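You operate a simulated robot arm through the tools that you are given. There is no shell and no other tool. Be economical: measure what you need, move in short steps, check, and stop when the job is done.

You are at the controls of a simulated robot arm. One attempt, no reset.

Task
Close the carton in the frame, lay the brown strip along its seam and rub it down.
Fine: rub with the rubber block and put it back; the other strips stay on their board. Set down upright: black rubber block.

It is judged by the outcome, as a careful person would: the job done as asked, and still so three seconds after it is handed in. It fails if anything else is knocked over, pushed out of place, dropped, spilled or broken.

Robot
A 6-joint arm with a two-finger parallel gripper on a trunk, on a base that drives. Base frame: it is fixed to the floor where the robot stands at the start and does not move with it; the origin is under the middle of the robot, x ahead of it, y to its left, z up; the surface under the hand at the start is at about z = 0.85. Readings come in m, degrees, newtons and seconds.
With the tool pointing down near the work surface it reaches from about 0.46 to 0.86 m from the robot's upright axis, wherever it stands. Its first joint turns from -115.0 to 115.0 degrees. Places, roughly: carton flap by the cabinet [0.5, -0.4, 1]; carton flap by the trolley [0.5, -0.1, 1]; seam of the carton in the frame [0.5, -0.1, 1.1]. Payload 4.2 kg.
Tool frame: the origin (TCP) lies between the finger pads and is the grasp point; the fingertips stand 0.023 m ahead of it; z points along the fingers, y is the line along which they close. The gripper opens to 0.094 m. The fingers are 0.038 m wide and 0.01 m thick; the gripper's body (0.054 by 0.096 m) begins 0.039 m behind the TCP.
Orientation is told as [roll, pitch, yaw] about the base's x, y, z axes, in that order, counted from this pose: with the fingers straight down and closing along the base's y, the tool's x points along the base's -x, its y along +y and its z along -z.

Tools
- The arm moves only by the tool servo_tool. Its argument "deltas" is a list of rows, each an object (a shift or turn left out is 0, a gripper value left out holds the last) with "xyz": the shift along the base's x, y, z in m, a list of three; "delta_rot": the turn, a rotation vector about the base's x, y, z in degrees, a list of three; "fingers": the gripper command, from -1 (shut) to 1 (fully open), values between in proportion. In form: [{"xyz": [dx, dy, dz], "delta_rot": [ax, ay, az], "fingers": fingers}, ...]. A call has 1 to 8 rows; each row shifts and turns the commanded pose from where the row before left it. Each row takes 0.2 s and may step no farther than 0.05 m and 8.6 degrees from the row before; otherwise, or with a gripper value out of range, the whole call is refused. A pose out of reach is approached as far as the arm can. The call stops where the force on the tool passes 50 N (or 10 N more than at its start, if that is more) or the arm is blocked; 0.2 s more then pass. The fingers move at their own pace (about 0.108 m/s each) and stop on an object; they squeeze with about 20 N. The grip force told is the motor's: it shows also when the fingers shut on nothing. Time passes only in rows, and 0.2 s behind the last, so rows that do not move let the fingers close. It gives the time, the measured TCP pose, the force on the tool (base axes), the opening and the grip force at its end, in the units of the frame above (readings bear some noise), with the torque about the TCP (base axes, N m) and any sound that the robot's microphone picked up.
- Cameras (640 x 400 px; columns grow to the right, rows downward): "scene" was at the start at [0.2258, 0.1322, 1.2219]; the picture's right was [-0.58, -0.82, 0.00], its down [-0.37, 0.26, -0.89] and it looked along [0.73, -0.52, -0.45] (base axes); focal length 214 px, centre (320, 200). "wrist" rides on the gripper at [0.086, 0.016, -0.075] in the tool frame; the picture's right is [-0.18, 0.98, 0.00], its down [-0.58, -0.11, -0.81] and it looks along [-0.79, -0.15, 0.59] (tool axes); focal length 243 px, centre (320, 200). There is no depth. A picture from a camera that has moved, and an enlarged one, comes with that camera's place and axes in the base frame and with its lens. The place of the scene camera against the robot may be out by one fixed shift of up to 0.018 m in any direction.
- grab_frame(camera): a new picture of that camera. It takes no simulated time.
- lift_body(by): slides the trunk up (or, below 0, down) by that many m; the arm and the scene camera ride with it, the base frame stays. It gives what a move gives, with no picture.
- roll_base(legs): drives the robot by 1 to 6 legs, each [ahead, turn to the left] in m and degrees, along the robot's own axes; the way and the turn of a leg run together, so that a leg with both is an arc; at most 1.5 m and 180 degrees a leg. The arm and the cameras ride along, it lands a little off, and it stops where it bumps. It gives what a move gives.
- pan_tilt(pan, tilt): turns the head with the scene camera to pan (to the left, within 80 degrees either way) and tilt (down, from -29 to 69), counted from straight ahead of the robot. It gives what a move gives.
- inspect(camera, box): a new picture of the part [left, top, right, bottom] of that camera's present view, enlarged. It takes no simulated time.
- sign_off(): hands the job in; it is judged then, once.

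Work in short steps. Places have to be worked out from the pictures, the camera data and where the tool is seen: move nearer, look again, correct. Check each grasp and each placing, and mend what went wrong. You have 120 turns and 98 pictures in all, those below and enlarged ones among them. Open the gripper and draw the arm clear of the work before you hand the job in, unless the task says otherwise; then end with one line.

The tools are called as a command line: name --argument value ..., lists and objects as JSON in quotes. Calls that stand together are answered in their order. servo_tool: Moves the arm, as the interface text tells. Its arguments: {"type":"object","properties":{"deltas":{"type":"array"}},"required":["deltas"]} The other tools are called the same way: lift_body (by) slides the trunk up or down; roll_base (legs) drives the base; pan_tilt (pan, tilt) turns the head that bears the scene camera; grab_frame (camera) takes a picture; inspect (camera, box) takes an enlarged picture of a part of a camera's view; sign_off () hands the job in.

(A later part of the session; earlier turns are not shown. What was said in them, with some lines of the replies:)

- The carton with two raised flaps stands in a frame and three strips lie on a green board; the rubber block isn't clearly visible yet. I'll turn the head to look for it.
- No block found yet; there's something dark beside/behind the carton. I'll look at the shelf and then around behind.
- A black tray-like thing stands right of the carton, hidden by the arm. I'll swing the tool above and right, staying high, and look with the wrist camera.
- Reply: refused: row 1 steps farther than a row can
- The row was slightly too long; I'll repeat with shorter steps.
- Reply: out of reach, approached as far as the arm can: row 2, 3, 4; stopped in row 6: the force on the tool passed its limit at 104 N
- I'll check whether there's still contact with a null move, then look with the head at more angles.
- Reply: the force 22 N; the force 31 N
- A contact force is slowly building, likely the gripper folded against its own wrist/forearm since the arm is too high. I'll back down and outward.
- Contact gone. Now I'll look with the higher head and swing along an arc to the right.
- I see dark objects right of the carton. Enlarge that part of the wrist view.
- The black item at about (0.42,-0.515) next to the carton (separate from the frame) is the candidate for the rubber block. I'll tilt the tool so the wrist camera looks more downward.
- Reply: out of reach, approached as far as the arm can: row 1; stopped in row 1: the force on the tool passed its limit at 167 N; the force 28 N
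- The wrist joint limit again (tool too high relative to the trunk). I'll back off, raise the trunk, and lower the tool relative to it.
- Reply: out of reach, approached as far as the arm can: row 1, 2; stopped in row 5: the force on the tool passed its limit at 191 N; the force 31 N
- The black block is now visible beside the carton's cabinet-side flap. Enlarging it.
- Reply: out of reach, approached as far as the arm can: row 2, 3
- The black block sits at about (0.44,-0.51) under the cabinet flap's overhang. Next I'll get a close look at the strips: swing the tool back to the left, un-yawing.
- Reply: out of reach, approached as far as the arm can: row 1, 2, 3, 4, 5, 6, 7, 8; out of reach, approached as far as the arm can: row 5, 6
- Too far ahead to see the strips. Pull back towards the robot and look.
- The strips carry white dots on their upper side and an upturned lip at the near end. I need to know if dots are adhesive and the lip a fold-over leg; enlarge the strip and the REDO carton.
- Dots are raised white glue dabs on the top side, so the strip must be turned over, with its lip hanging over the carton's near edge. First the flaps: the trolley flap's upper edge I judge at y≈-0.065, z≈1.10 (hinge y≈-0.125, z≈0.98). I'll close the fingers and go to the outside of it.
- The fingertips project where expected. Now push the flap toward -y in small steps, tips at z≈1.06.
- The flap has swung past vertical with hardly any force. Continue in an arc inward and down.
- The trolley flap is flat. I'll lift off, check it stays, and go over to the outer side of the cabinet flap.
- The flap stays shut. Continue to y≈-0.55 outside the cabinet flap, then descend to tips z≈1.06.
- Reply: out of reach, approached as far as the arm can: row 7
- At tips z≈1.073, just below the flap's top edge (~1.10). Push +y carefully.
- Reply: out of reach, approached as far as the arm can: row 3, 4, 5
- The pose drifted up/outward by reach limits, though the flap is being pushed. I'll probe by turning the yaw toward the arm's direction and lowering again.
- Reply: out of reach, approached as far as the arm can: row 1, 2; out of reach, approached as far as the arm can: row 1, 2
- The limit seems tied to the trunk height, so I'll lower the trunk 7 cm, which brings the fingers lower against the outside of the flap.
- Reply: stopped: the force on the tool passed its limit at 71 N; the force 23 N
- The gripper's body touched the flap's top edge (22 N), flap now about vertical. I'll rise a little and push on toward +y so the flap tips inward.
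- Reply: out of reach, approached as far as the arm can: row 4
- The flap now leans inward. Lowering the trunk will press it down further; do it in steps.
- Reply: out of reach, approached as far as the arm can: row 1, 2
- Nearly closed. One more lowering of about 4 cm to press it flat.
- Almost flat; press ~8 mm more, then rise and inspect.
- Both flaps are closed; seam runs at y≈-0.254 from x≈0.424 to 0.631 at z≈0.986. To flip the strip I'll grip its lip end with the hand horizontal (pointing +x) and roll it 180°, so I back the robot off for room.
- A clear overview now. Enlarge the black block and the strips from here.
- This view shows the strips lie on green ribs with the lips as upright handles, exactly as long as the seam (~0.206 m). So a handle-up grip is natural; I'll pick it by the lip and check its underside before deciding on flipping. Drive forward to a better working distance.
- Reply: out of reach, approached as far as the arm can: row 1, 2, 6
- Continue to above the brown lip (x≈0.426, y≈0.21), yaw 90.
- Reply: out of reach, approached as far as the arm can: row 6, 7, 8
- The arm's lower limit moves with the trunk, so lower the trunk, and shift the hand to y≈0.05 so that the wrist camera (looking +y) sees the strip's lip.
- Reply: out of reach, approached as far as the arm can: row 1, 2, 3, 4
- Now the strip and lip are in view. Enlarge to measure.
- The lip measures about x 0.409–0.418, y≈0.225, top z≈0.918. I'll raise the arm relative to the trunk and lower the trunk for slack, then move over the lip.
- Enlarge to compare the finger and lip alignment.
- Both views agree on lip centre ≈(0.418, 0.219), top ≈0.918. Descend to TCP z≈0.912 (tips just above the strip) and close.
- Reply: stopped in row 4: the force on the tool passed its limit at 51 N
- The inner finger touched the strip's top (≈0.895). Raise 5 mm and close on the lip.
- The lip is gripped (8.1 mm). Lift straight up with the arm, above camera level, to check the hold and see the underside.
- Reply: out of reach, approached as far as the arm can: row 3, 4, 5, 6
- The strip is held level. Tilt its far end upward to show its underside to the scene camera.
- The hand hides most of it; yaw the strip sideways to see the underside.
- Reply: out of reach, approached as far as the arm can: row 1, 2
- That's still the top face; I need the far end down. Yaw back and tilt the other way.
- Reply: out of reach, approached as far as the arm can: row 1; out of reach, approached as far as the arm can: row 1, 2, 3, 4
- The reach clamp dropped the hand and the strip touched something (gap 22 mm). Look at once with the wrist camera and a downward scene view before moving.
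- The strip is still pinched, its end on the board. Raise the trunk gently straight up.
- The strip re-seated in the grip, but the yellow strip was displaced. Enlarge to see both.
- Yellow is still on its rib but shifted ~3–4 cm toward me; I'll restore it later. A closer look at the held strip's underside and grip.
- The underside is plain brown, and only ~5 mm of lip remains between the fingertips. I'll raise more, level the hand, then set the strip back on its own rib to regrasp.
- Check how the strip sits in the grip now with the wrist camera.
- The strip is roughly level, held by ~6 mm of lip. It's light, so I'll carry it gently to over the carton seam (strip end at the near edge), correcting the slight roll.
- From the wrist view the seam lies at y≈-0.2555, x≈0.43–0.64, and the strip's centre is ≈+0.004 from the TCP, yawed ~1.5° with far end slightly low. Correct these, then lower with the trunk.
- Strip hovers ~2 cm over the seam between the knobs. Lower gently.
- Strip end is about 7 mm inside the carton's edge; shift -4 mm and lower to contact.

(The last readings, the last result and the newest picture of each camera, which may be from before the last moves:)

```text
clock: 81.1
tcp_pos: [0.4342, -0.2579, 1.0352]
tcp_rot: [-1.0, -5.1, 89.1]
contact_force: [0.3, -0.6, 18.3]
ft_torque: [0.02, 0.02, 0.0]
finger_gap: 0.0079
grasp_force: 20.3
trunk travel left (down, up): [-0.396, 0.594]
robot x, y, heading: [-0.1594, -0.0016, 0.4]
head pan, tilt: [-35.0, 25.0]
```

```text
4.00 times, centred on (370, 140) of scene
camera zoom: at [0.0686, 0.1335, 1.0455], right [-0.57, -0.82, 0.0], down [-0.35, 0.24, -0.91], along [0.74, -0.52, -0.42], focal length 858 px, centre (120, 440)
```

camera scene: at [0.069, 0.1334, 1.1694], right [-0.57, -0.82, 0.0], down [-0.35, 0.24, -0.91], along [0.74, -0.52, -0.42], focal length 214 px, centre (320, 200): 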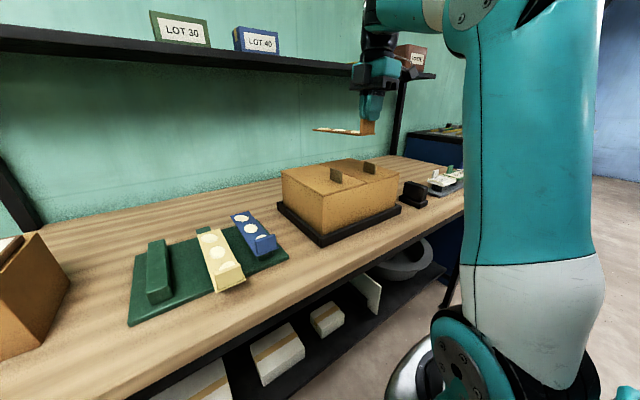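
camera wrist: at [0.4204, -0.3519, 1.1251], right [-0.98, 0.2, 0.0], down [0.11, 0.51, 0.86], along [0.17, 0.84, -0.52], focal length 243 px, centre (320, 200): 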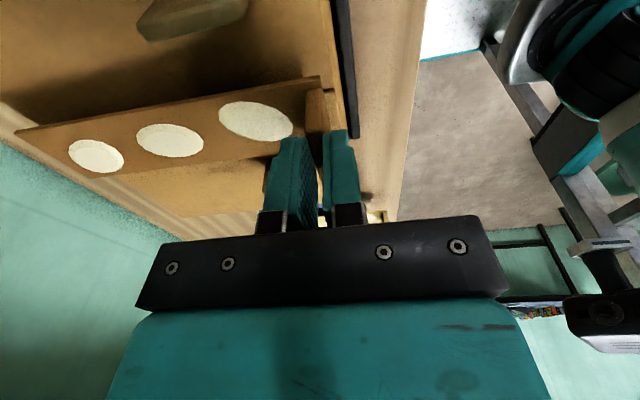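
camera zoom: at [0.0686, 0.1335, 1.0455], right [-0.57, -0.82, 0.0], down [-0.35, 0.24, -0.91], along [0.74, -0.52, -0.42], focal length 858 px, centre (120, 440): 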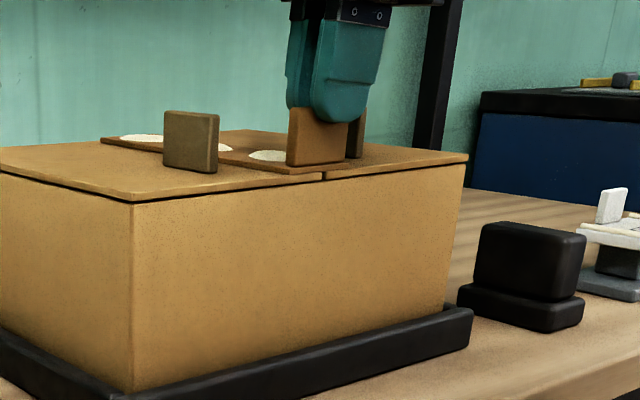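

The strip lies flat along the seam. Open the fingers and rise.

servo_tool --deltas '[{"xyz": [0, 0, 0.003]}, {"fingers": 0.0}, {}, {"xyz": [0, 0, 0.03]}, {"xyz": [0, 0, 0.04]}, {"xyz": [0, 0, 0.04]}]'

grab_frame --camera "wrist"

inspect --camera "scene" --box '[280, 90, 440, 190]'

```text
clock: 82.5
tcp_pos: [0.4235, -0.2498, 1.1133]
tcp_rot: [-0.9, -5.0, 89.0]
contact_force: [0.4, 0.0, -0.1]
ft_torque: [0.03, 0.04, -0.01]
finger_gap: 0.0471
grasp_force: 0.1
out of reach, approached as far as the arm can: row 6
trunk travel left (down, up): [-0.396, 0.594]
robot x, y, heading: [-0.155, 0.0001, -0.1]
head pan, tilt: [-35.0, 25.0]
```

```text
29 pictures are left
camera wrist: at [0.4049, -0.3427, 1.1791], right [-0.98, 0.2, 0.0], down [0.1, 0.51, 0.86], along [0.17, 0.84, -0.52], focal length 243 px, centre (320, 200)
```

wrist: 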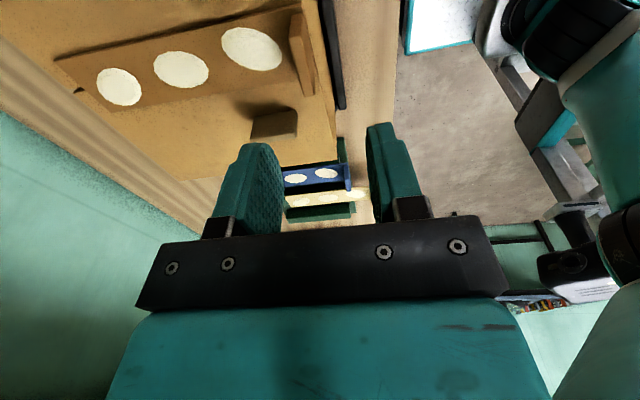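

```text
4.00 times, centred on (360, 140) of scene
camera zoom: at [0.069, 0.1333, 1.0454], right [-0.57, -0.82, 0.0], down [-0.35, 0.24, -0.91], along [0.74, -0.52, -0.42], focal length 858 px, centre (160, 440)
```

zoom: 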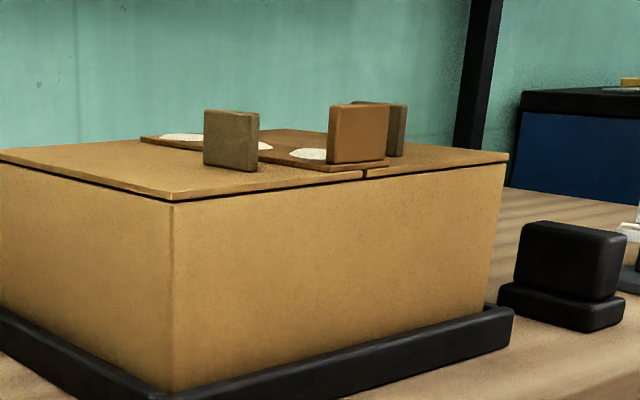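

The strip covers the seam end to end. Next the rubber block at ≈(0.44,-0.51): raise, turn the hand to yaw 0 and approach for a look.

lift_body --by 0.08

servo_tool --deltas '[{"xyz": [0, -0.01, 0], "delta_rot": [-4, 0, -7], "fingers": 1}, {"xyz": [0, -0.03, 0], "delta_rot": [0, 0, -8.4]}, {"xyz": [0, -0.03, 0], "delta_rot": [0, 0, -8.4]}, {"xyz": [-0.01, -0.03, 0], "delta_rot": [0, 0, -8.4]}, {"xyz": [-0.01, -0.03, 0], "delta_rot": [0, 0, -8.4]}, {"xyz": [-0.01, -0.03, 0], "delta_rot": [0, 0, -8.4]}, {"xyz": [-0.01, -0.03, 0], "delta_rot": [0, 0, -8.4]}, {"xyz": [-0.01, -0.03, 0], "delta_rot": [0, 0, -8.4]}]'

servo_tool --deltas '[{"xyz": [0, -0.02, 0], "delta_rot": [0, 0, -8.4]}, {"xyz": [0, -0.02, 0], "delta_rot": [0, 0, -8.4]}, {"xyz": [0, 0, 0], "delta_rot": [0, 0, -6.4]}]'

grab_frame --camera "wrist"

```text
clock: 83.6
tcp_pos: [0.424, -0.2498, 1.1939]
tcp_rot: [-1.0, -5.0, 89.0]
contact_force: [0.5, 0.0, 0.0]
ft_torque: [0.02, -0.01, 0.0]
finger_gap: 0.0472
grasp_force: 0.1
trunk travel left (down, up): [-0.476, 0.514]
robot x, y, heading: [-0.1589, 0.0031, -0.0]
head pan, tilt: [-35.0, 25.0]
```

```text
clock: 85.4
tcp_pos: [0.3637, -0.4577, 1.1677]
tcp_rot: [-1.3, -1.1, 22.9]
contact_force: [0.5, 0.7, 1.0]
ft_torque: [0.02, -0.02, 0.01]
finger_gap: 0.0941
grasp_force: 0.1
out of reach, approached as far as the arm can: row 4, 5, 6, 7, 8
trunk travel left (down, up): [-0.476, 0.514]
robot x, y, heading: [-0.1611, 0.0045, -0.0]
head pan, tilt: [-35.0, 25.0]
```

```text
clock: 86.2
tcp_pos: [0.3555, -0.4894, 1.1513]
tcp_rot: [-1.2, -1.1, -0.2]
contact_force: [0.0, 0.2, 1.8]
ft_torque: [0.02, -0.03, -0.03]
finger_gap: 0.0941
grasp_force: 0.1
out of reach, approached as far as the arm can: row 1, 2
trunk travel left (down, up): [-0.476, 0.514]
robot x, y, heading: [-0.1568, 0.0007, -0.2]
head pan, tilt: [-35.0, 25.0]
```

```text
27 pictures are left
camera wrist: at [0.2684, -0.4717, 1.2246], right [0.19, 0.98, -0.02], down [0.57, -0.09, 0.82], along [0.8, -0.16, -0.57], focal length 243 px, centre (320, 200)
```

wrist: 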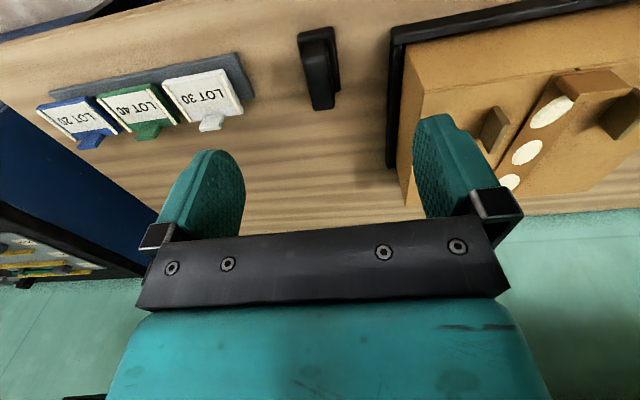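

inspect --camera "wrist" --box '[270, 10, 390, 120]'

```text
3.64 times, centred on (330, 65) of wrist
camera zoom: at [0.2684, -0.4717, 1.2246], right [0.19, 0.98, -0.02], down [0.57, -0.09, 0.82], along [0.8, -0.16, -0.57], focal length 882 px, centre (284, 691)
```

zoom: 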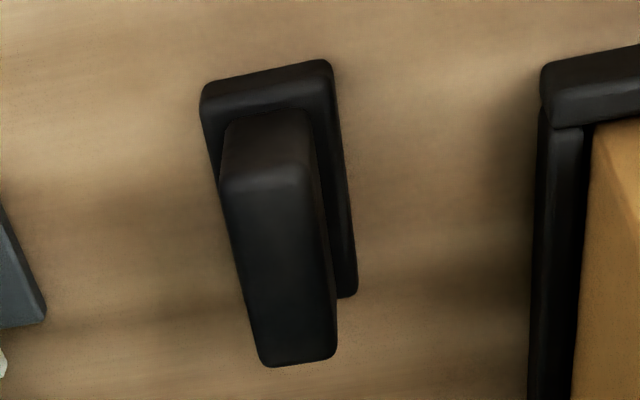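

The block: base x 0.393–0.483, y -0.533–-0.486; its upper handle centre ≈(0.438,-0.509), top z≈0.92, about 0.03 wide in y. Move above it, level the hand, and lower with the trunk.

servo_tool --deltas '[{"xyz": [0.04, -0.01, 0], "delta_rot": [1.2, 1.1, 0.2]}, {"xyz": [0.0425, -0.0096, 0]}, {}]'

lift_body --by -0.14

grab_frame --camera "wrist"

```text
clock: 87.0
tcp_pos: [0.4144, -0.4796, 1.12]
tcp_rot: [-0.2, -0.1, -0.1]
contact_force: [0.3, -0.3, 0.2]
ft_torque: [0.03, 0.03, -0.02]
finger_gap: 0.0941
grasp_force: 0.0
out of reach, approached as far as the arm can: row 1, 2
trunk travel left (down, up): [-0.476, 0.514]
robot x, y, heading: [-0.1601, 0.0038, -0.2]
head pan, tilt: [-35.0, 25.0]
```

```text
clock: 88.7
tcp_pos: [0.4129, -0.4814, 0.9801]
tcp_rot: [-0.2, 0.0, 0.2]
contact_force: [0.1, 0.3, 0.0]
ft_torque: [0.0, -0.02, 0.03]
finger_gap: 0.094
grasp_force: 0.0
trunk travel left (down, up): [-0.336, 0.654]
robot x, y, heading: [-0.1593, 0.0004, 0.0]
head pan, tilt: [-35.0, 25.0]
```

```text
25 pictures are left
camera wrist: at [0.3283, -0.464, 1.0538], right [0.18, 0.98, 0.0], down [0.58, -0.1, 0.81], along [0.79, -0.15, -0.59], focal length 243 px, centre (320, 200)
```

wrist: 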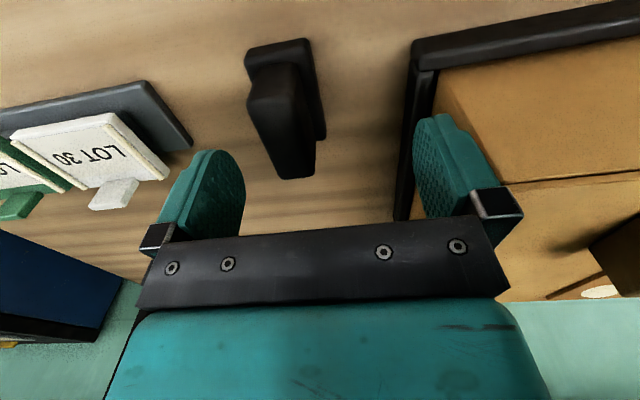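

Measurement confirmed: handle centre (0.437,-0.509). Move over it and descend to TCP z≈0.905.

servo_tool --deltas '[{"xyz": [0.012, -0.014, -0.005]}, {"xyz": [0.012, -0.0136, -0.005]}, {}]'

```text
clock: 89.5
tcp_pos: [0.4285, -0.4969, 0.9557]
tcp_rot: [-0.3, -0.1, 0.3]
contact_force: [1.1, -0.3, -0.1]
ft_torque: [-0.01, -0.02, 0.04]
finger_gap: 0.094
grasp_force: 0.0
out of reach, approached as far as the arm can: row 1, 2
trunk travel left (down, up): [-0.336, 0.654]
robot x, y, heading: [-0.1571, -0.0017, 0.4]
head pan, tilt: [-35.0, 25.0]
```

Nearly there; the reach improves lower down. Continue down and outward.

servo_tool --deltas '[{"xyz": [0.004, -0.006, -0.02]}, {"xyz": [0.004, -0.006, -0.015]}, {}]'

```text
clock: 90.3
tcp_pos: [0.4363, -0.5088, 0.919]
tcp_rot: [-0.2, 0.0, 0.2]
contact_force: [-1.2, 0.8, -0.4]
ft_torque: [0.0, 0.03, 0.0]
finger_gap: 0.0943
grasp_force: 0.1
trunk travel left (down, up): [-0.336, 0.654]
robot x, y, heading: [-0.1575, 0.0057, 0.2]
head pan, tilt: [-35.0, 25.0]
```

Positioned. Lower 1.2 cm more and close on the handle.

servo_tool --deltas '[{"xyz": [0.001, 0, -0.012]}, {"fingers": -1}, {}, {}]'

grab_frame --camera "wrist"

```text
clock: 91.3
tcp_pos: [0.4372, -0.509, 0.9087]
tcp_rot: [-0.2, -0.1, 0.0]
contact_force: [0.2, -3.0, 1.7]
ft_torque: [-0.08, -0.22, -0.11]
finger_gap: 0.0319
grasp_force: 20.2
trunk travel left (down, up): [-0.336, 0.654]
robot x, y, heading: [-0.1609, 0.0009, 0.1]
head pan, tilt: [-35.0, 25.0]
```

```text
24 pictures are left
camera wrist: at [0.3517, -0.4931, 0.9828], right [0.18, 0.98, 0.0], down [0.58, -0.1, 0.81], along [0.79, -0.15, -0.59], focal length 243 px, centre (320, 200)
```

wrist: 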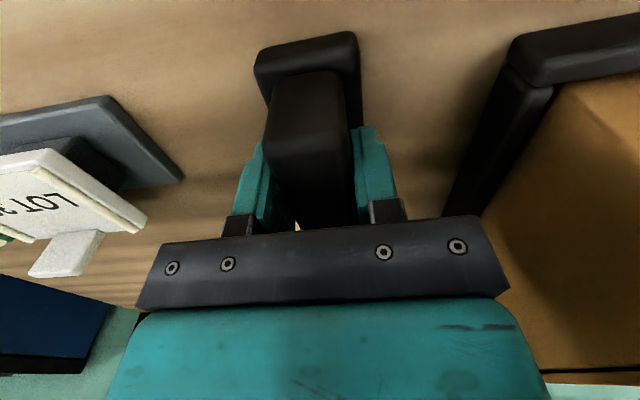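

The block is gripped (32 mm). Note pick pose (0.437,-0.509,0.909). Lift with the trunk and carry it over the strip's middle.

lift_body --by 0.21

servo_tool --deltas '[{"xyz": [0.01, 0.03, 0]}, {"xyz": [0.01, 0.04, 0]}, {"xyz": [0.01, 0.04, 0]}, {"xyz": [0.02, 0.04, 0]}, {"xyz": [0.02, 0.04, 0]}, {"xyz": [0.02, 0.04, 0]}, {"xyz": [0.005, 0.0225, 0]}, {}]'

grab_frame --camera "wrist"

grab_frame --camera "scene"

```text
clock: 93.6
tcp_pos: [0.4376, -0.5096, 1.1188]
tcp_rot: [-0.3, -0.1, 0.2]
contact_force: [0.0, 0.1, -2.2]
ft_torque: [0.02, 0.0, -0.01]
finger_gap: 0.0317
grasp_force: 20.4
trunk travel left (down, up): [-0.546, 0.444]
robot x, y, heading: [-0.1553, 0.0024, -0.2]
head pan, tilt: [-35.0, 25.0]
```

```text
clock: 95.4
tcp_pos: [0.5328, -0.253, 1.1209]
tcp_rot: [-0.1, 0.0, 0.1]
contact_force: [-0.6, 0.2, -3.2]
ft_torque: [-0.05, 0.03, 0.03]
finger_gap: 0.0317
grasp_force: 20.0
trunk travel left (down, up): [-0.546, 0.444]
robot x, y, heading: [-0.1558, 0.0038, 0.0]
head pan, tilt: [-35.0, 25.0]
```

```text
23 pictures are left
camera wrist: at [0.4472, -0.2372, 1.1939], right [0.18, 0.98, 0.0], down [0.58, -0.1, 0.81], along [0.79, -0.15, -0.59], focal length 243 px, centre (320, 200)
```

wrist: 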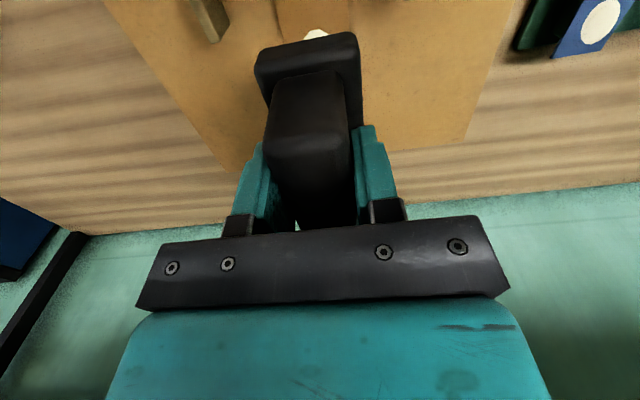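

```text
22 pictures are left
camera scene: at [0.0691, 0.1333, 1.1954], right [-0.57, -0.82, 0.0], down [-0.35, 0.24, -0.91], along [0.74, -0.52, -0.42], focal length 214 px, centre (320, 200)
```

scene: 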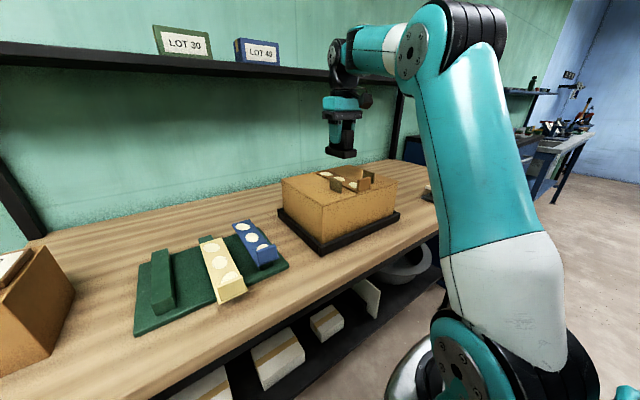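

Block over the strip. Align y to -0.257 and lower toward contact.

servo_tool --deltas '[{"xyz": [0, -0.004, 0]}, {}]'

lift_body --by -0.06

lift_body --by -0.008

inspect --camera "scene" --box '[270, 80, 420, 190]'

```text
clock: 96.0
tcp_pos: [0.5326, -0.2575, 1.1196]
tcp_rot: [-0.2, 0.0, 0.3]
contact_force: [-0.8, 0.3, -1.9]
ft_torque: [-0.01, 0.03, 0.01]
finger_gap: 0.0321
grasp_force: 20.1
trunk travel left (down, up): [-0.546, 0.444]
robot x, y, heading: [-0.1597, 0.0019, -0.2]
head pan, tilt: [-35.0, 25.0]
```

```text
clock: 97.0
tcp_pos: [0.534, -0.259, 1.0589]
tcp_rot: [-0.2, 0.0, 0.2]
contact_force: [0.6, 0.0, -2.3]
ft_torque: [0.01, 0.01, 0.0]
finger_gap: 0.032
grasp_force: 20.3
trunk travel left (down, up): [-0.486, 0.504]
robot x, y, heading: [-0.1546, 0.001, -0.1]
head pan, tilt: [-35.0, 25.0]
```

```text
clock: 97.5
tcp_pos: [0.5328, -0.2577, 1.051]
tcp_rot: [-0.2, 0.0, 0.2]
contact_force: [0.2, 0.7, -2.0]
ft_torque: [0.0, 0.02, 0.0]
finger_gap: 0.032
grasp_force: 19.7
trunk travel left (down, up): [-0.478, 0.512]
robot x, y, heading: [-0.1564, 0.0043, 0.4]
head pan, tilt: [-35.0, 25.0]
```

```text
3.64 times, centred on (345, 135) of scene
camera zoom: at [0.0691, 0.1333, 1.1273], right [-0.57, -0.82, 0.0], down [-0.35, 0.24, -0.91], along [0.74, -0.52, -0.42], focal length 780 px, centre (229, 436)
```

zoom: 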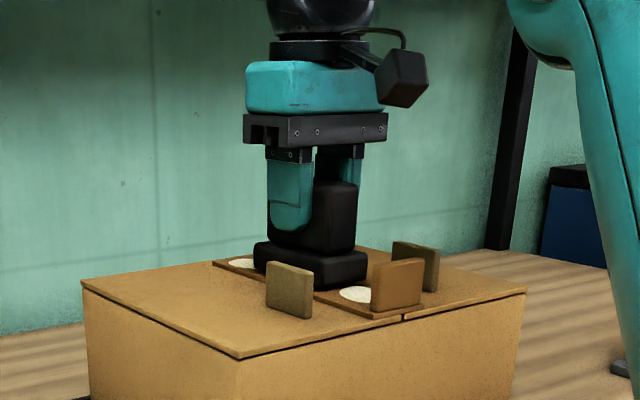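

Nearly touching. Press down in small steps to about 10 N.

servo_tool --deltas '[{"xyz": [0, 0, -0.003]}, {}]'

servo_tool --deltas '[{"xyz": [0, 0, -0.003]}, {}]'

```text
clock: 98.1
tcp_pos: [0.5324, -0.2585, 1.0483]
tcp_rot: [-0.2, 0.0, 0.2]
contact_force: [1.8, 1.2, 3.2]
ft_torque: [0.1, -0.08, -0.02]
finger_gap: 0.0316
grasp_force: 19.9
trunk travel left (down, up): [-0.478, 0.512]
robot x, y, heading: [-0.1569, 0.0022, -0.3]
head pan, tilt: [-35.0, 25.0]
```

```text
clock: 98.7
tcp_pos: [0.5321, -0.2581, 1.0485]
tcp_rot: [-0.3, -0.4, 0.2]
contact_force: [4.2, -0.5, 26.7]
ft_torque: [0.15, 0.31, -0.01]
finger_gap: 0.0319
grasp_force: 19.8
trunk travel left (down, up): [-0.478, 0.512]
robot x, y, heading: [-0.1554, 0.0027, -0.1]
head pan, tilt: [-35.0, 25.0]
```

Stiff contact (27 N). Ease 1.5 mm to ~12 N and make a short slow stroke toward the far end, then check that the strip stays.

servo_tool --deltas '[{"xyz": [0, 0, 0.0015]}, {"xyz": [0.012, 0, 0]}, {"xyz": [0.012, 0, 0]}, {"xyz": [0.012, 0, 0]}, {"xyz": [0.012, 0, 0]}]'

inspect --camera "scene" --box '[270, 80, 420, 190]'

```text
clock: 99.9
tcp_pos: [0.5806, -0.259, 1.0475]
tcp_rot: [-0.2, -0.2, 0.2]
contact_force: [-12.0, 0.3, 17.2]
ft_torque: [0.12, 0.45, 0.04]
finger_gap: 0.0318
grasp_force: 19.9
trunk travel left (down, up): [-0.478, 0.512]
robot x, y, heading: [-0.1545, -0.0017, 0.1]
head pan, tilt: [-35.0, 25.0]
```

```text
3.64 times, centred on (345, 135) of scene
camera zoom: at [0.0679, 0.1335, 1.1276], right [-0.57, -0.82, 0.0], down [-0.35, 0.24, -0.91], along [0.74, -0.52, -0.42], focal length 780 px, centre (229, 436)
```

zoom: 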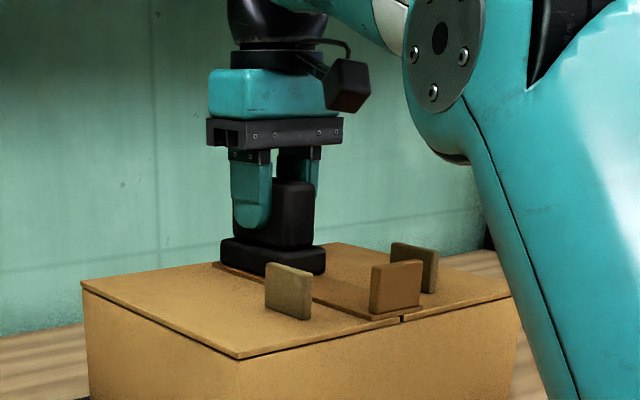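

The strip didn't move, and the white dots (bubbles) vanish as it's rubbed—handle-up was right. Continue to the far end, then back toward the lip.

servo_tool --deltas '[{"xyz": [0.012, 0, 0]}, {"xyz": [0.012, 0, 0]}, {"xyz": [-0.015, 0, 0]}, {"xyz": [-0.015, 0, 0]}, {"xyz": [-0.015, 0, 0]}, {"xyz": [-0.015, 0, 0]}, {"xyz": [-0.015, 0, 0]}, {"xyz": [-0.015, 0, 0]}]'

inspect --camera "scene" --box '[270, 80, 420, 190]'

```text
clock: 101.7
tcp_pos: [0.5154, -0.2567, 1.0462]
tcp_rot: [-0.2, -0.2, 0.1]
contact_force: [15.0, -2.1, 21.9]
ft_torque: [0.0, -0.43, -0.03]
finger_gap: 0.0321
grasp_force: 19.8
trunk travel left (down, up): [-0.478, 0.512]
robot x, y, heading: [-0.158, 0.0006, 0.1]
head pan, tilt: [-35.0, 25.0]
```

```text
3.64 times, centred on (345, 135) of scene
camera zoom: at [0.069, 0.1335, 1.1276], right [-0.57, -0.82, 0.0], down [-0.35, 0.24, -0.91], along [0.74, -0.52, -0.42], focal length 780 px, centre (229, 436)
```

zoom: 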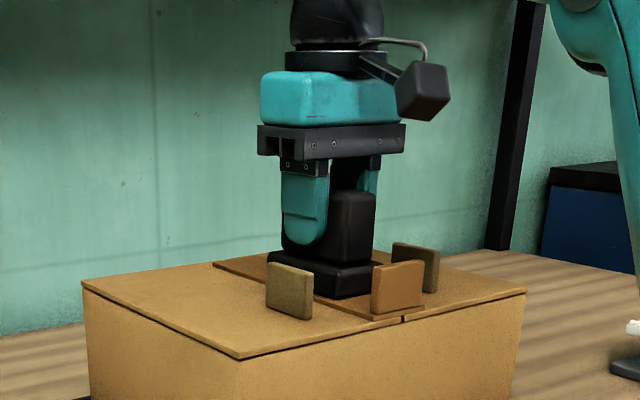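

All dots are gone. Take the near end to just short of the lip, one more full stroke to the far end and back to the middle, then lift off.

servo_tool --deltas '[{"xyz": [-0.015, 0, 0]}, {"xyz": [0.02, 0, 0]}, {"xyz": [0.02, 0, 0]}, {"xyz": [0.02, 0, 0]}, {"xyz": [0.02, 0, 0]}, {"xyz": [0.02, 0, 0]}, {"xyz": [-0.02, 0, 0]}, {"xyz": [-0.02, 0, 0]}]'

lift_body --by 0.075

inspect --camera "scene" --box '[250, 110, 420, 240]'

```text
clock: 103.5
tcp_pos: [0.5601, -0.2591, 1.0474]
tcp_rot: [-0.2, 0.0, 0.1]
contact_force: [0.1, 0.7, -3.2]
ft_torque: [0.0, 0.03, -0.03]
finger_gap: 0.0319
grasp_force: 19.2
trunk travel left (down, up): [-0.478, 0.512]
robot x, y, heading: [-0.1608, 0.0001, -0.1]
head pan, tilt: [-35.0, 25.0]
```

```text
clock: 104.7
tcp_pos: [0.5598, -0.2594, 1.122]
tcp_rot: [-0.2, -0.1, 0.1]
contact_force: [0.2, -0.7, -3.1]
ft_torque: [0.03, 0.02, -0.01]
finger_gap: 0.032
grasp_force: 20.1
trunk travel left (down, up): [-0.553, 0.437]
robot x, y, heading: [-0.1575, 0.0059, -0.2]
head pan, tilt: [-35.0, 25.0]
```

```text
3.08 times, centred on (335, 175) of scene
camera zoom: at [0.069, 0.1333, 1.2024], right [-0.57, -0.82, 0.0], down [-0.35, 0.24, -0.91], along [0.74, -0.52, -0.42], focal length 660 px, centre (274, 277)
```

zoom: 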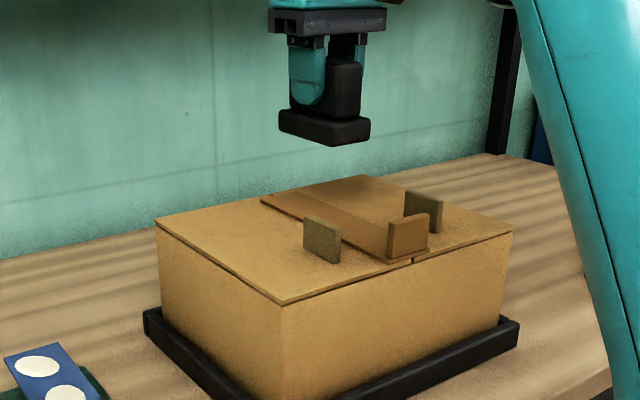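

The strip is firmly down with all dots gone. Carry the block back to its pick spot (0.437,-0.509).

servo_tool --deltas '[{"xyz": [-0.02, -0.02, 0]}, {"xyz": [-0.02, -0.035, 0]}, {"xyz": [-0.02, -0.04, 0]}, {"xyz": [-0.02, -0.04, 0]}, {"xyz": [-0.02, -0.04, 0]}, {"xyz": [-0.015, -0.04, 0]}, {"xyz": [-0.008, -0.035, 0]}, {}]'

lift_body --by -0.15

```text
clock: 106.5
tcp_pos: [0.4359, -0.5115, 1.1206]
tcp_rot: [-0.1, -0.1, 0.2]
contact_force: [0.1, -1.1, -2.9]
ft_torque: [0.02, 0.0, 0.0]
finger_gap: 0.0318
grasp_force: 20.0
trunk travel left (down, up): [-0.553, 0.437]
robot x, y, heading: [-0.156, 0.0031, 0.2]
head pan, tilt: [-35.0, 25.0]
```

```text
clock: 108.2
tcp_pos: [0.4353, -0.5116, 0.9694]
tcp_rot: [-0.2, 0.0, 0.2]
contact_force: [0.4, 1.0, -2.8]
ft_torque: [-0.01, 0.04, 0.02]
finger_gap: 0.0318
grasp_force: 19.6
trunk travel left (down, up): [-0.403, 0.587]
robot x, y, heading: [-0.1577, 0.003, 0.3]
head pan, tilt: [-35.0, 25.0]
```

Nudge to the exact spot and lower the rest in small steps.

servo_tool --deltas '[{"xyz": [0.0015, 0.002, 0]}, {}]'

lift_body --by -0.055

lift_body --by -0.005

```text
clock: 108.8
tcp_pos: [0.4378, -0.5093, 0.9705]
tcp_rot: [-0.2, 0.0, 0.2]
contact_force: [-0.7, -0.6, -2.3]
ft_torque: [0.01, 0.02, -0.03]
finger_gap: 0.0316
grasp_force: 19.7
trunk travel left (down, up): [-0.403, 0.587]
robot x, y, heading: [-0.1533, 0.002, 0.2]
head pan, tilt: [-35.0, 25.0]
```

```text
clock: 109.8
tcp_pos: [0.4369, -0.5098, 0.9141]
tcp_rot: [-0.2, 0.0, 0.3]
contact_force: [1.5, 0.3, -2.4]
ft_torque: [0.04, 0.02, 0.0]
finger_gap: 0.032
grasp_force: 20.3
trunk travel left (down, up): [-0.348, 0.642]
robot x, y, heading: [-0.1558, -0.0023, 0.1]
head pan, tilt: [-35.0, 25.0]
```

```text
clock: 110.3
tcp_pos: [0.4364, -0.5101, 0.909]
tcp_rot: [-0.2, 0.0, 0.2]
contact_force: [0.2, 0.2, -2.8]
ft_torque: [0.01, -0.01, 0.01]
finger_gap: 0.032
grasp_force: 20.4
trunk travel left (down, up): [-0.343, 0.647]
robot x, y, heading: [-0.1587, 0.0019, 0.0]
head pan, tilt: [-35.0, 25.0]
```

Still hanging (weight only). Lower a further 2 mm, then release.

lift_body --by -0.002

lift_body --by -0.0015

```text
clock: 110.8
tcp_pos: [0.4376, -0.5102, 0.9076]
tcp_rot: [-0.2, 0.0, 0.2]
contact_force: [0.0, 1.2, -3.8]
ft_torque: [-0.01, 0.0, -0.01]
finger_gap: 0.0319
grasp_force: 19.9
trunk travel left (down, up): [-0.341, 0.649]
robot x, y, heading: [-0.1587, -0.0003, 0.1]
head pan, tilt: [-35.0, 25.0]
```

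```text
clock: 111.3
tcp_pos: [0.4368, -0.5092, 0.9056]
tcp_rot: [-0.2, 0.1, 0.2]
contact_force: [-0.6, 0.2, -2.7]
ft_torque: [-0.03, -0.01, -0.02]
finger_gap: 0.0317
grasp_force: 20.1
trunk travel left (down, up): [-0.339, 0.651]
robot x, y, heading: [-0.1542, -0.0014, -0.2]
head pan, tilt: [-35.0, 25.0]
```

The block slid up a few mm in the grip during rubbing; continue lowering to contact.

lift_body --by -0.002

lift_body --by -0.002

```text
clock: 111.8
tcp_pos: [0.4353, -0.5088, 0.9059]
tcp_rot: [-0.3, -0.2, 0.2]
contact_force: [3.2, -3.4, 13.5]
ft_torque: [0.18, 0.44, 0.04]
finger_gap: 0.0317
grasp_force: 20.0
trunk travel left (down, up): [-0.337, 0.653]
robot x, y, heading: [-0.1577, -0.0025, 0.2]
head pan, tilt: [-35.0, 25.0]
```

```text
clock: 112.4
tcp_pos: [0.4376, -0.5089, 0.905]
tcp_rot: [-0.4, -0.2, -0.1]
contact_force: [5.2, -4.9, 28.6]
ft_torque: [0.51, -0.02, -0.18]
finger_gap: 0.0317
grasp_force: 20.2
trunk travel left (down, up): [-0.335, 0.655]
robot x, y, heading: [-0.1571, 0.0042, 0.1]
head pan, tilt: [-35.0, 25.0]
```

Contact on the bench. Ease up 2 mm, open fully, and rise straight up.

servo_tool --deltas '[{"xyz": [0, 0, 0.002]}, {"fingers": 1}, {}, {}]'

lift_body --by 0.2

grab_frame --camera "wrist"

```text
clock: 113.4
tcp_pos: [0.4375, -0.5101, 0.903]
tcp_rot: [-0.2, 0.0, 0.2]
contact_force: [-0.2, -0.2, 0.5]
ft_torque: [0.02, 0.0, 0.01]
finger_gap: 0.0939
grasp_force: 0.1
trunk travel left (down, up): [-0.335, 0.655]
robot x, y, heading: [-0.1575, -0.0011, -0.2]
head pan, tilt: [-35.0, 25.0]
```

```text
clock: 115.5
tcp_pos: [0.4363, -0.5096, 1.1028]
tcp_rot: [-0.2, 0.1, 0.2]
contact_force: [-0.2, -0.1, 0.0]
ft_torque: [-0.01, 0.03, -0.02]
finger_gap: 0.0941
grasp_force: 0.0
trunk travel left (down, up): [-0.535, 0.455]
robot x, y, heading: [-0.1544, 0.0026, 0.1]
head pan, tilt: [-35.0, 25.0]
```

```text
17 pictures are left
camera wrist: at [0.3512, -0.4936, 1.1773], right [0.18, 0.98, 0.0], down [0.58, -0.1, 0.81], along [0.79, -0.15, -0.59], focal length 243 px, centre (320, 200)
```

wrist: 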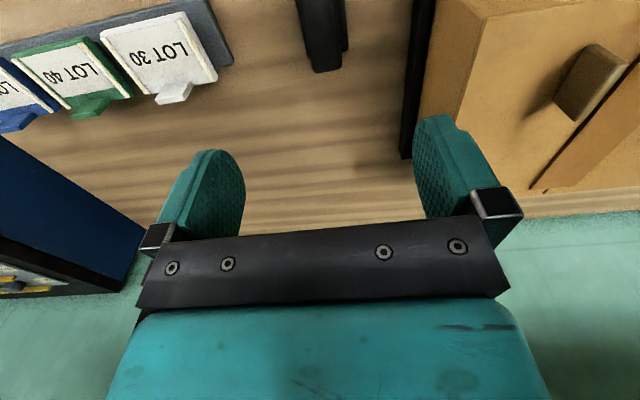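

The block stands upright in its place. Now I'll restore the nudged yellow strip: swing back left above everything with the hand at yaw 90.

servo_tool --deltas '[{"xyz": [0, 0.045, 0.02], "delta_rot": [0, 0, 7]}, {"xyz": [0, 0.045, 0.01], "delta_rot": [0, 0, 8]}, {"xyz": [0, 0.048, 0], "delta_rot": [0, 0, 8]}, {"xyz": [0, 0.048, 0], "delta_rot": [0, 0, 8]}, {"xyz": [0, 0.048, 0], "delta_rot": [0, 0, 8]}, {"xyz": [0, 0.048, 0], "delta_rot": [0, 0, 8]}, {"xyz": [0, 0.048, 0], "delta_rot": [0, 0, 8]}, {"xyz": [0, 0.048, 0], "delta_rot": [0, 0, 8]}]'

servo_tool --deltas '[{"xyz": [0, 0.048, 0], "delta_rot": [0, 0, 8]}, {"xyz": [0, 0.048, 0], "delta_rot": [0, 0, 8]}, {"xyz": [0, 0.048, 0], "delta_rot": [0, 0, 8]}, {"xyz": [0, 0.02, 0], "delta_rot": [0, 0, 3]}, {}]'

grab_frame --camera "wrist"

```text
clock: 117.3
tcp_pos: [0.4393, -0.1335, 1.1327]
tcp_rot: [-0.2, -0.1, 63.2]
contact_force: [-0.7, 0.2, 0.0]
ft_torque: [0.03, -0.06, -0.06]
finger_gap: 0.0941
grasp_force: 0.0
trunk travel left (down, up): [-0.535, 0.455]
robot x, y, heading: [-0.1591, 0.0021, -0.3]
head pan, tilt: [-35.0, 25.0]
```

```text
clock: 118.5
tcp_pos: [0.436, 0.0306, 1.1316]
tcp_rot: [-0.2, 0.0, 90.2]
contact_force: [0.2, -0.3, -0.4]
ft_torque: [0.02, -0.01, 0.01]
finger_gap: 0.0941
grasp_force: 0.1
trunk travel left (down, up): [-0.535, 0.455]
robot x, y, heading: [-0.1599, -0.0021, -0.0]
head pan, tilt: [-35.0, 25.0]
```

```text
16 pictures are left
camera wrist: at [0.4199, -0.0567, 1.204], right [-0.98, 0.18, 0.0], down [0.1, 0.58, 0.81], along [0.15, 0.79, -0.59], focal length 243 px, centre (320, 200)
```

wrist: 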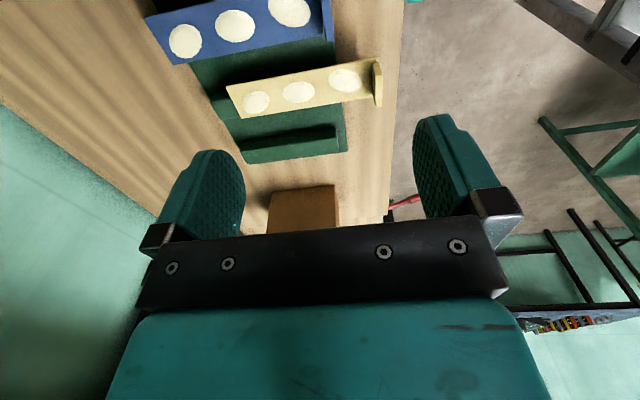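

Enlarge for a measurement of the yellow strip.

inspect --camera "wrist" --box '[190, 0, 410, 170]'

```text
2.35 times, centred on (300, 85) of wrist
camera zoom: at [0.4199, -0.0567, 1.204], right [-0.98, 0.18, 0.0], down [0.1, 0.58, 0.81], along [0.15, 0.79, -0.59], focal length 571 px, centre (367, 471)
```

zoom: 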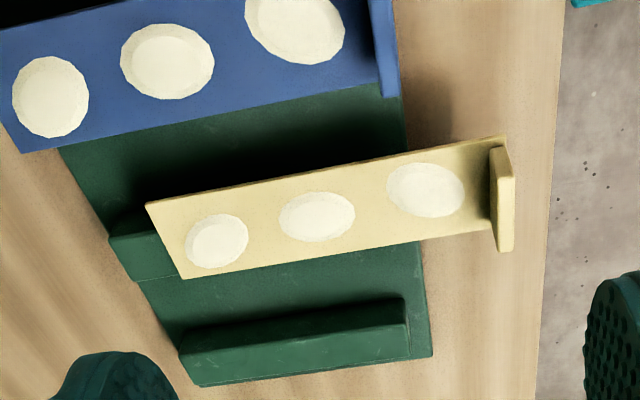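

Yellow now lies at x 0.378–0.574, y centre 0.111; originally x 0.411–0.607, y 0.124, so it needs (+0.033,+0.013). Go above its lip (0.386,0.111).

servo_tool --deltas '[{"xyz": [-0.025, 0.035, 0.015], "delta_rot": [0, 0.2, 0]}, {"xyz": [-0.0255, 0.035, 0.015]}, {"xyz": [0, 0.0104, 0]}, {}]'

lift_body --by -0.19

pan_tilt --pan 0 --tilt 35

inspect --camera "scene" --box '[270, 60, 450, 190]'

```text
clock: 119.5
tcp_pos: [0.3864, 0.1117, 1.1624]
tcp_rot: [-0.1, 0.0, 90.1]
contact_force: [-0.4, 0.3, 0.4]
ft_torque: [0.04, 0.02, -0.01]
finger_gap: 0.0941
grasp_force: 0.1
trunk travel left (down, up): [-0.535, 0.455]
robot x, y, heading: [-0.1546, 0.0033, -0.3]
head pan, tilt: [-35.0, 25.0]
```

```text
clock: 121.6
tcp_pos: [0.3862, 0.1116, 0.972]
tcp_rot: [0.0, -0.2, 90.3]
contact_force: [0.7, -0.1, 0.5]
ft_torque: [0.0, -0.02, 0.01]
finger_gap: 0.094
grasp_force: 0.3
trunk travel left (down, up): [-0.345, 0.645]
robot x, y, heading: [-0.1552, -0.0006, 0.1]
head pan, tilt: [-35.0, 25.0]
```

```text
clock: 122.6
tcp_pos: [0.386, 0.1112, 0.9723]
tcp_rot: [0.1, 0.0, 90.2]
contact_force: [0.0, 0.1, 0.7]
ft_torque: [0.0, 0.02, -0.02]
finger_gap: 0.0938
grasp_force: 0.1
trunk travel left (down, up): [-0.345, 0.645]
robot x, y, heading: [-0.1568, 0.0028, 0.3]
head pan, tilt: [0.0, 35.0]
```

```text
3.08 times, centred on (360, 125) of scene
camera zoom: at [0.0815, 0.1862, 0.9791], right [0.0, -1.0, 0.0], down [-0.57, 0.0, -0.82], along [0.82, 0.0, -0.57], focal length 660 px, centre (197, 431)
```

zoom: 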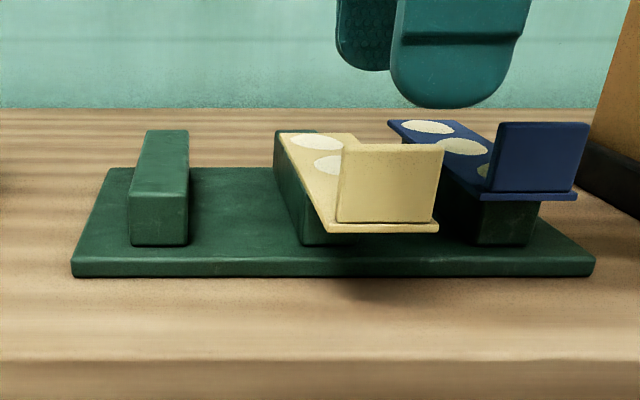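

Aligned; descend to TCP z≈0.922 and close.

servo_tool --deltas '[{"xyz": [0, 0.002, -0.025]}, {"xyz": [0, 0, -0.018]}, {"xyz": [0, 0, -0.006]}, {}]'

```text
clock: 123.6
tcp_pos: [0.3843, 0.1139, 0.9213]
tcp_rot: [0.0, 0.0, 90.2]
contact_force: [0.3, 0.3, -0.6]
ft_torque: [0.0, -0.03, -0.01]
finger_gap: 0.0941
grasp_force: 0.2
trunk travel left (down, up): [-0.345, 0.645]
robot x, y, heading: [-0.1557, 0.0035, -0.1]
head pan, tilt: [0.0, 35.0]
```

No contact yet; close on the lip and lift 2 cm slowly, then look.

servo_tool --deltas '[{"fingers": -1}, {}, {}, {"xyz": [0, 0, 0.01]}, {"xyz": [0, 0, 0.01]}, {}]'

inspect --camera "scene" --box '[270, 60, 450, 190]'

```text
clock: 125.0
tcp_pos: [0.3849, 0.1138, 0.9414]
tcp_rot: [0.0, 0.0, 90.1]
contact_force: [0.3, 0.3, 0.0]
ft_torque: [-0.01, 0.05, 0.0]
finger_gap: 0.0076
grasp_force: 19.8
trunk travel left (down, up): [-0.345, 0.645]
robot x, y, heading: [-0.1553, -0.0016, -0.1]
head pan, tilt: [0.0, 35.0]
```

```text
3.08 times, centred on (360, 125) of scene
camera zoom: at [0.0815, 0.1862, 0.9791], right [0.0, -1.0, 0.0], down [-0.57, 0.0, -0.82], along [0.82, 0.0, -0.57], focal length 660 px, centre (197, 431)
```

zoom: 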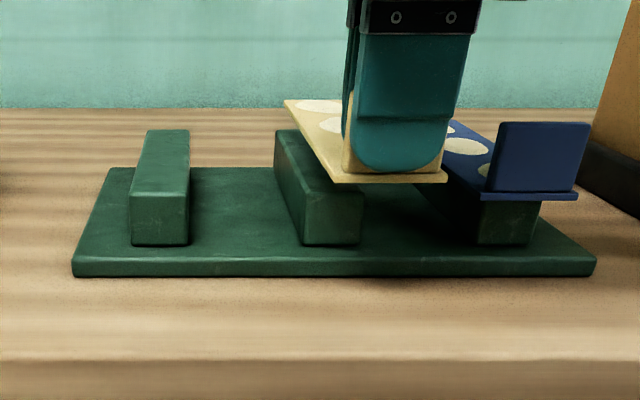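

Yellow is held level. Shift it (+0.0335, +0.0115) and lower back onto its rib.

servo_tool --deltas '[{"xyz": [0.017, 0.006, 0.0]}, {"xyz": [0.0165, 0.0055, 0]}, {}, {"xyz": [0, 0, -0.012]}, {}]'

inspect --camera "scene" --box '[270, 60, 450, 190]'

```text
clock: 126.2
tcp_pos: [0.4182, 0.1253, 0.9298]
tcp_rot: [0.0, 0.0, 90.3]
contact_force: [0.2, -0.2, -0.2]
ft_torque: [0.01, 0.01, -0.04]
finger_gap: 0.0081
grasp_force: 20.4
trunk travel left (down, up): [-0.345, 0.645]
robot x, y, heading: [-0.1565, -0.0014, -0.3]
head pan, tilt: [0.0, 35.0]
```

```text
3.08 times, centred on (360, 125) of scene
camera zoom: at [0.0815, 0.1862, 0.9791], right [0.0, -1.0, 0.0], down [-0.57, 0.0, -0.82], along [0.82, 0.0, -0.57], focal length 660 px, centre (197, 431)
```

zoom: 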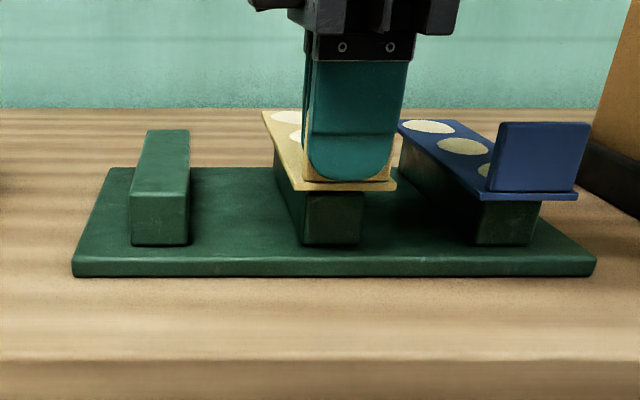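

Aligned with its rib just as before. Lower the last 8 mm and release.

servo_tool --deltas '[{"xyz": [0, 0, -0.005]}, {"xyz": [0, 0, -0.003]}, {}]'

```text
clock: 127.0
tcp_pos: [0.4181, 0.1238, 0.9222]
tcp_rot: [0.0, 0.0, 90.2]
contact_force: [0.1, 0.4, -0.4]
ft_torque: [0.01, 0.02, -0.01]
finger_gap: 0.0079
grasp_force: 20.0
trunk travel left (down, up): [-0.345, 0.645]
robot x, y, heading: [-0.1585, 0.0019, -0.1]
head pan, tilt: [0.0, 35.0]
```

servo_tool --deltas '[{"xyz": [0, 0, -0.0015]}, {}, {"fingers": 0.0}, {}, {}]'

lift_body --by 0.12

grab_frame --camera "scene"

```text
clock: 128.2
tcp_pos: [0.4183, 0.1244, 0.9195]
tcp_rot: [0.0, 0.0, 90.2]
contact_force: [-0.1, -1.0, -0.2]
ft_torque: [-0.02, 0.0, 0.0]
finger_gap: 0.0467
grasp_force: 0.0
trunk travel left (down, up): [-0.345, 0.645]
robot x, y, heading: [-0.1572, 0.0015, 0.1]
head pan, tilt: [0.0, 35.0]
```

```text
clock: 129.7
tcp_pos: [0.4177, 0.1241, 1.0398]
tcp_rot: [0.1, 0.1, 90.2]
contact_force: [0.0, 0.4, 0.3]
ft_torque: [-0.03, -0.01, -0.01]
finger_gap: 0.0472
grasp_force: 0.0
trunk travel left (down, up): [-0.465, 0.525]
robot x, y, heading: [-0.1578, 0.0028, -0.3]
head pan, tilt: [0.0, 35.0]
```

```text
11 pictures are left
camera scene: at [0.0815, 0.1862, 1.0991], right [0.0, -1.0, 0.0], down [-0.57, 0.0, -0.82], along [0.82, 0.0, -0.57], focal length 214 px, centre (320, 200)
```

scene: 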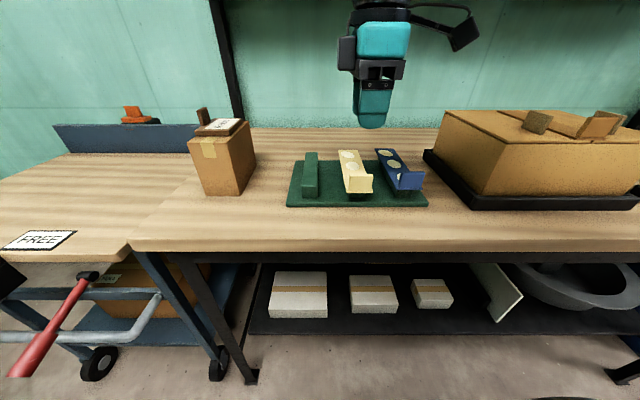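

Yellow is back on its rib. Raise clear, open the gripper and back off for a final overview.

lift_body --by 0.15

servo_tool --deltas '[{"fingers": 1}, {}]'

roll_base --legs '[[-0.24, 0]]'

pan_tilt --pan -12 --tilt 25

grab_frame --camera "scene"

inspect --camera "scene" --box '[240, 150, 600, 270]'

```text
clock: 131.5
tcp_pos: [0.4169, 0.1254, 1.1889]
tcp_rot: [0.1, 0.0, 90.1]
contact_force: [0.0, 1.1, 0.2]
ft_torque: [-0.02, 0.0, -0.02]
finger_gap: 0.0473
grasp_force: 0.1
trunk travel left (down, up): [-0.615, 0.375]
robot x, y, heading: [-0.1581, 0.0019, -0.3]
head pan, tilt: [0.0, 35.0]
```

```text
clock: 132.1
tcp_pos: [0.4187, 0.1246, 1.1916]
tcp_rot: [-0.1, 0.0, 90.1]
contact_force: [-0.2, -0.4, 0.0]
ft_torque: [-0.03, -0.02, -0.01]
finger_gap: 0.0942
grasp_force: 0.0
trunk travel left (down, up): [-0.615, 0.375]
robot x, y, heading: [-0.154, 0.0006, -0.0]
head pan, tilt: [0.0, 35.0]
```

```text
clock: 133.9
tcp_pos: [0.1758, 0.1239, 1.1908]
tcp_rot: [-0.1, 0.0, 90.2]
contact_force: [-0.4, 0.2, -0.6]
ft_torque: [-0.02, -0.02, 0.05]
finger_gap: 0.0939
grasp_force: 0.0
trunk travel left (down, up): [-0.615, 0.375]
robot x, y, heading: [-0.3985, 0.0023, 0.2]
head pan, tilt: [0.0, 35.0]
```

```text
clock: 134.6
tcp_pos: [0.1769, 0.1242, 1.1887]
tcp_rot: [0.0, 0.1, 90.1]
contact_force: [0.3, 0.2, 0.1]
ft_torque: [0.01, -0.02, -0.01]
finger_gap: 0.0941
grasp_force: 0.0
trunk travel left (down, up): [-0.615, 0.375]
robot x, y, heading: [-0.3991, 0.006, -0.3]
head pan, tilt: [-12.0, 25.0]
```

```text
10 pictures are left
camera scene: at [-0.1586, 0.1671, 1.2648], right [-0.21, -0.98, 0.0], down [-0.41, 0.09, -0.91], along [0.89, -0.19, -0.42], focal length 214 px, centre (320, 200)
```

scene: 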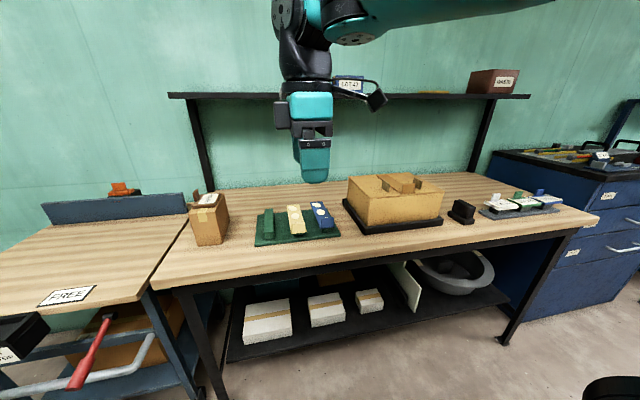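

```text
1.78 times, centred on (420, 210) of scene
camera zoom: at [-0.1586, 0.1671, 1.2648], right [-0.21, -0.98, 0.0], down [-0.41, 0.09, -0.91], along [0.89, -0.19, -0.42], focal length 381 px, centre (142, 182)
```

zoom: 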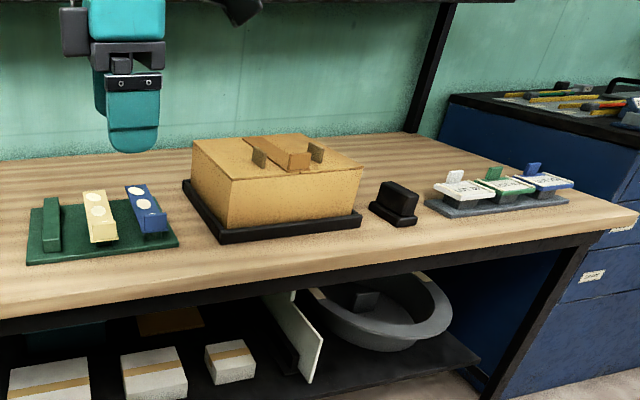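

The carton is closed, the brown strip is stuck along the seam, the block stands upright in its place, and the other strips are on their board. The arm is clear, so I'm handing in.

sign_off

```text
The job is handed in.
```

The carton is closed, and the brown strip lies along its seam, about 2° off line but covering it end to end. I rubbed it down with the rubber block and set the block back upright in its place. While I was handling the brown strip it knocked the yellow one about 3 cm out of place; I put it back on its rib, and the blue strip stayed on the board.
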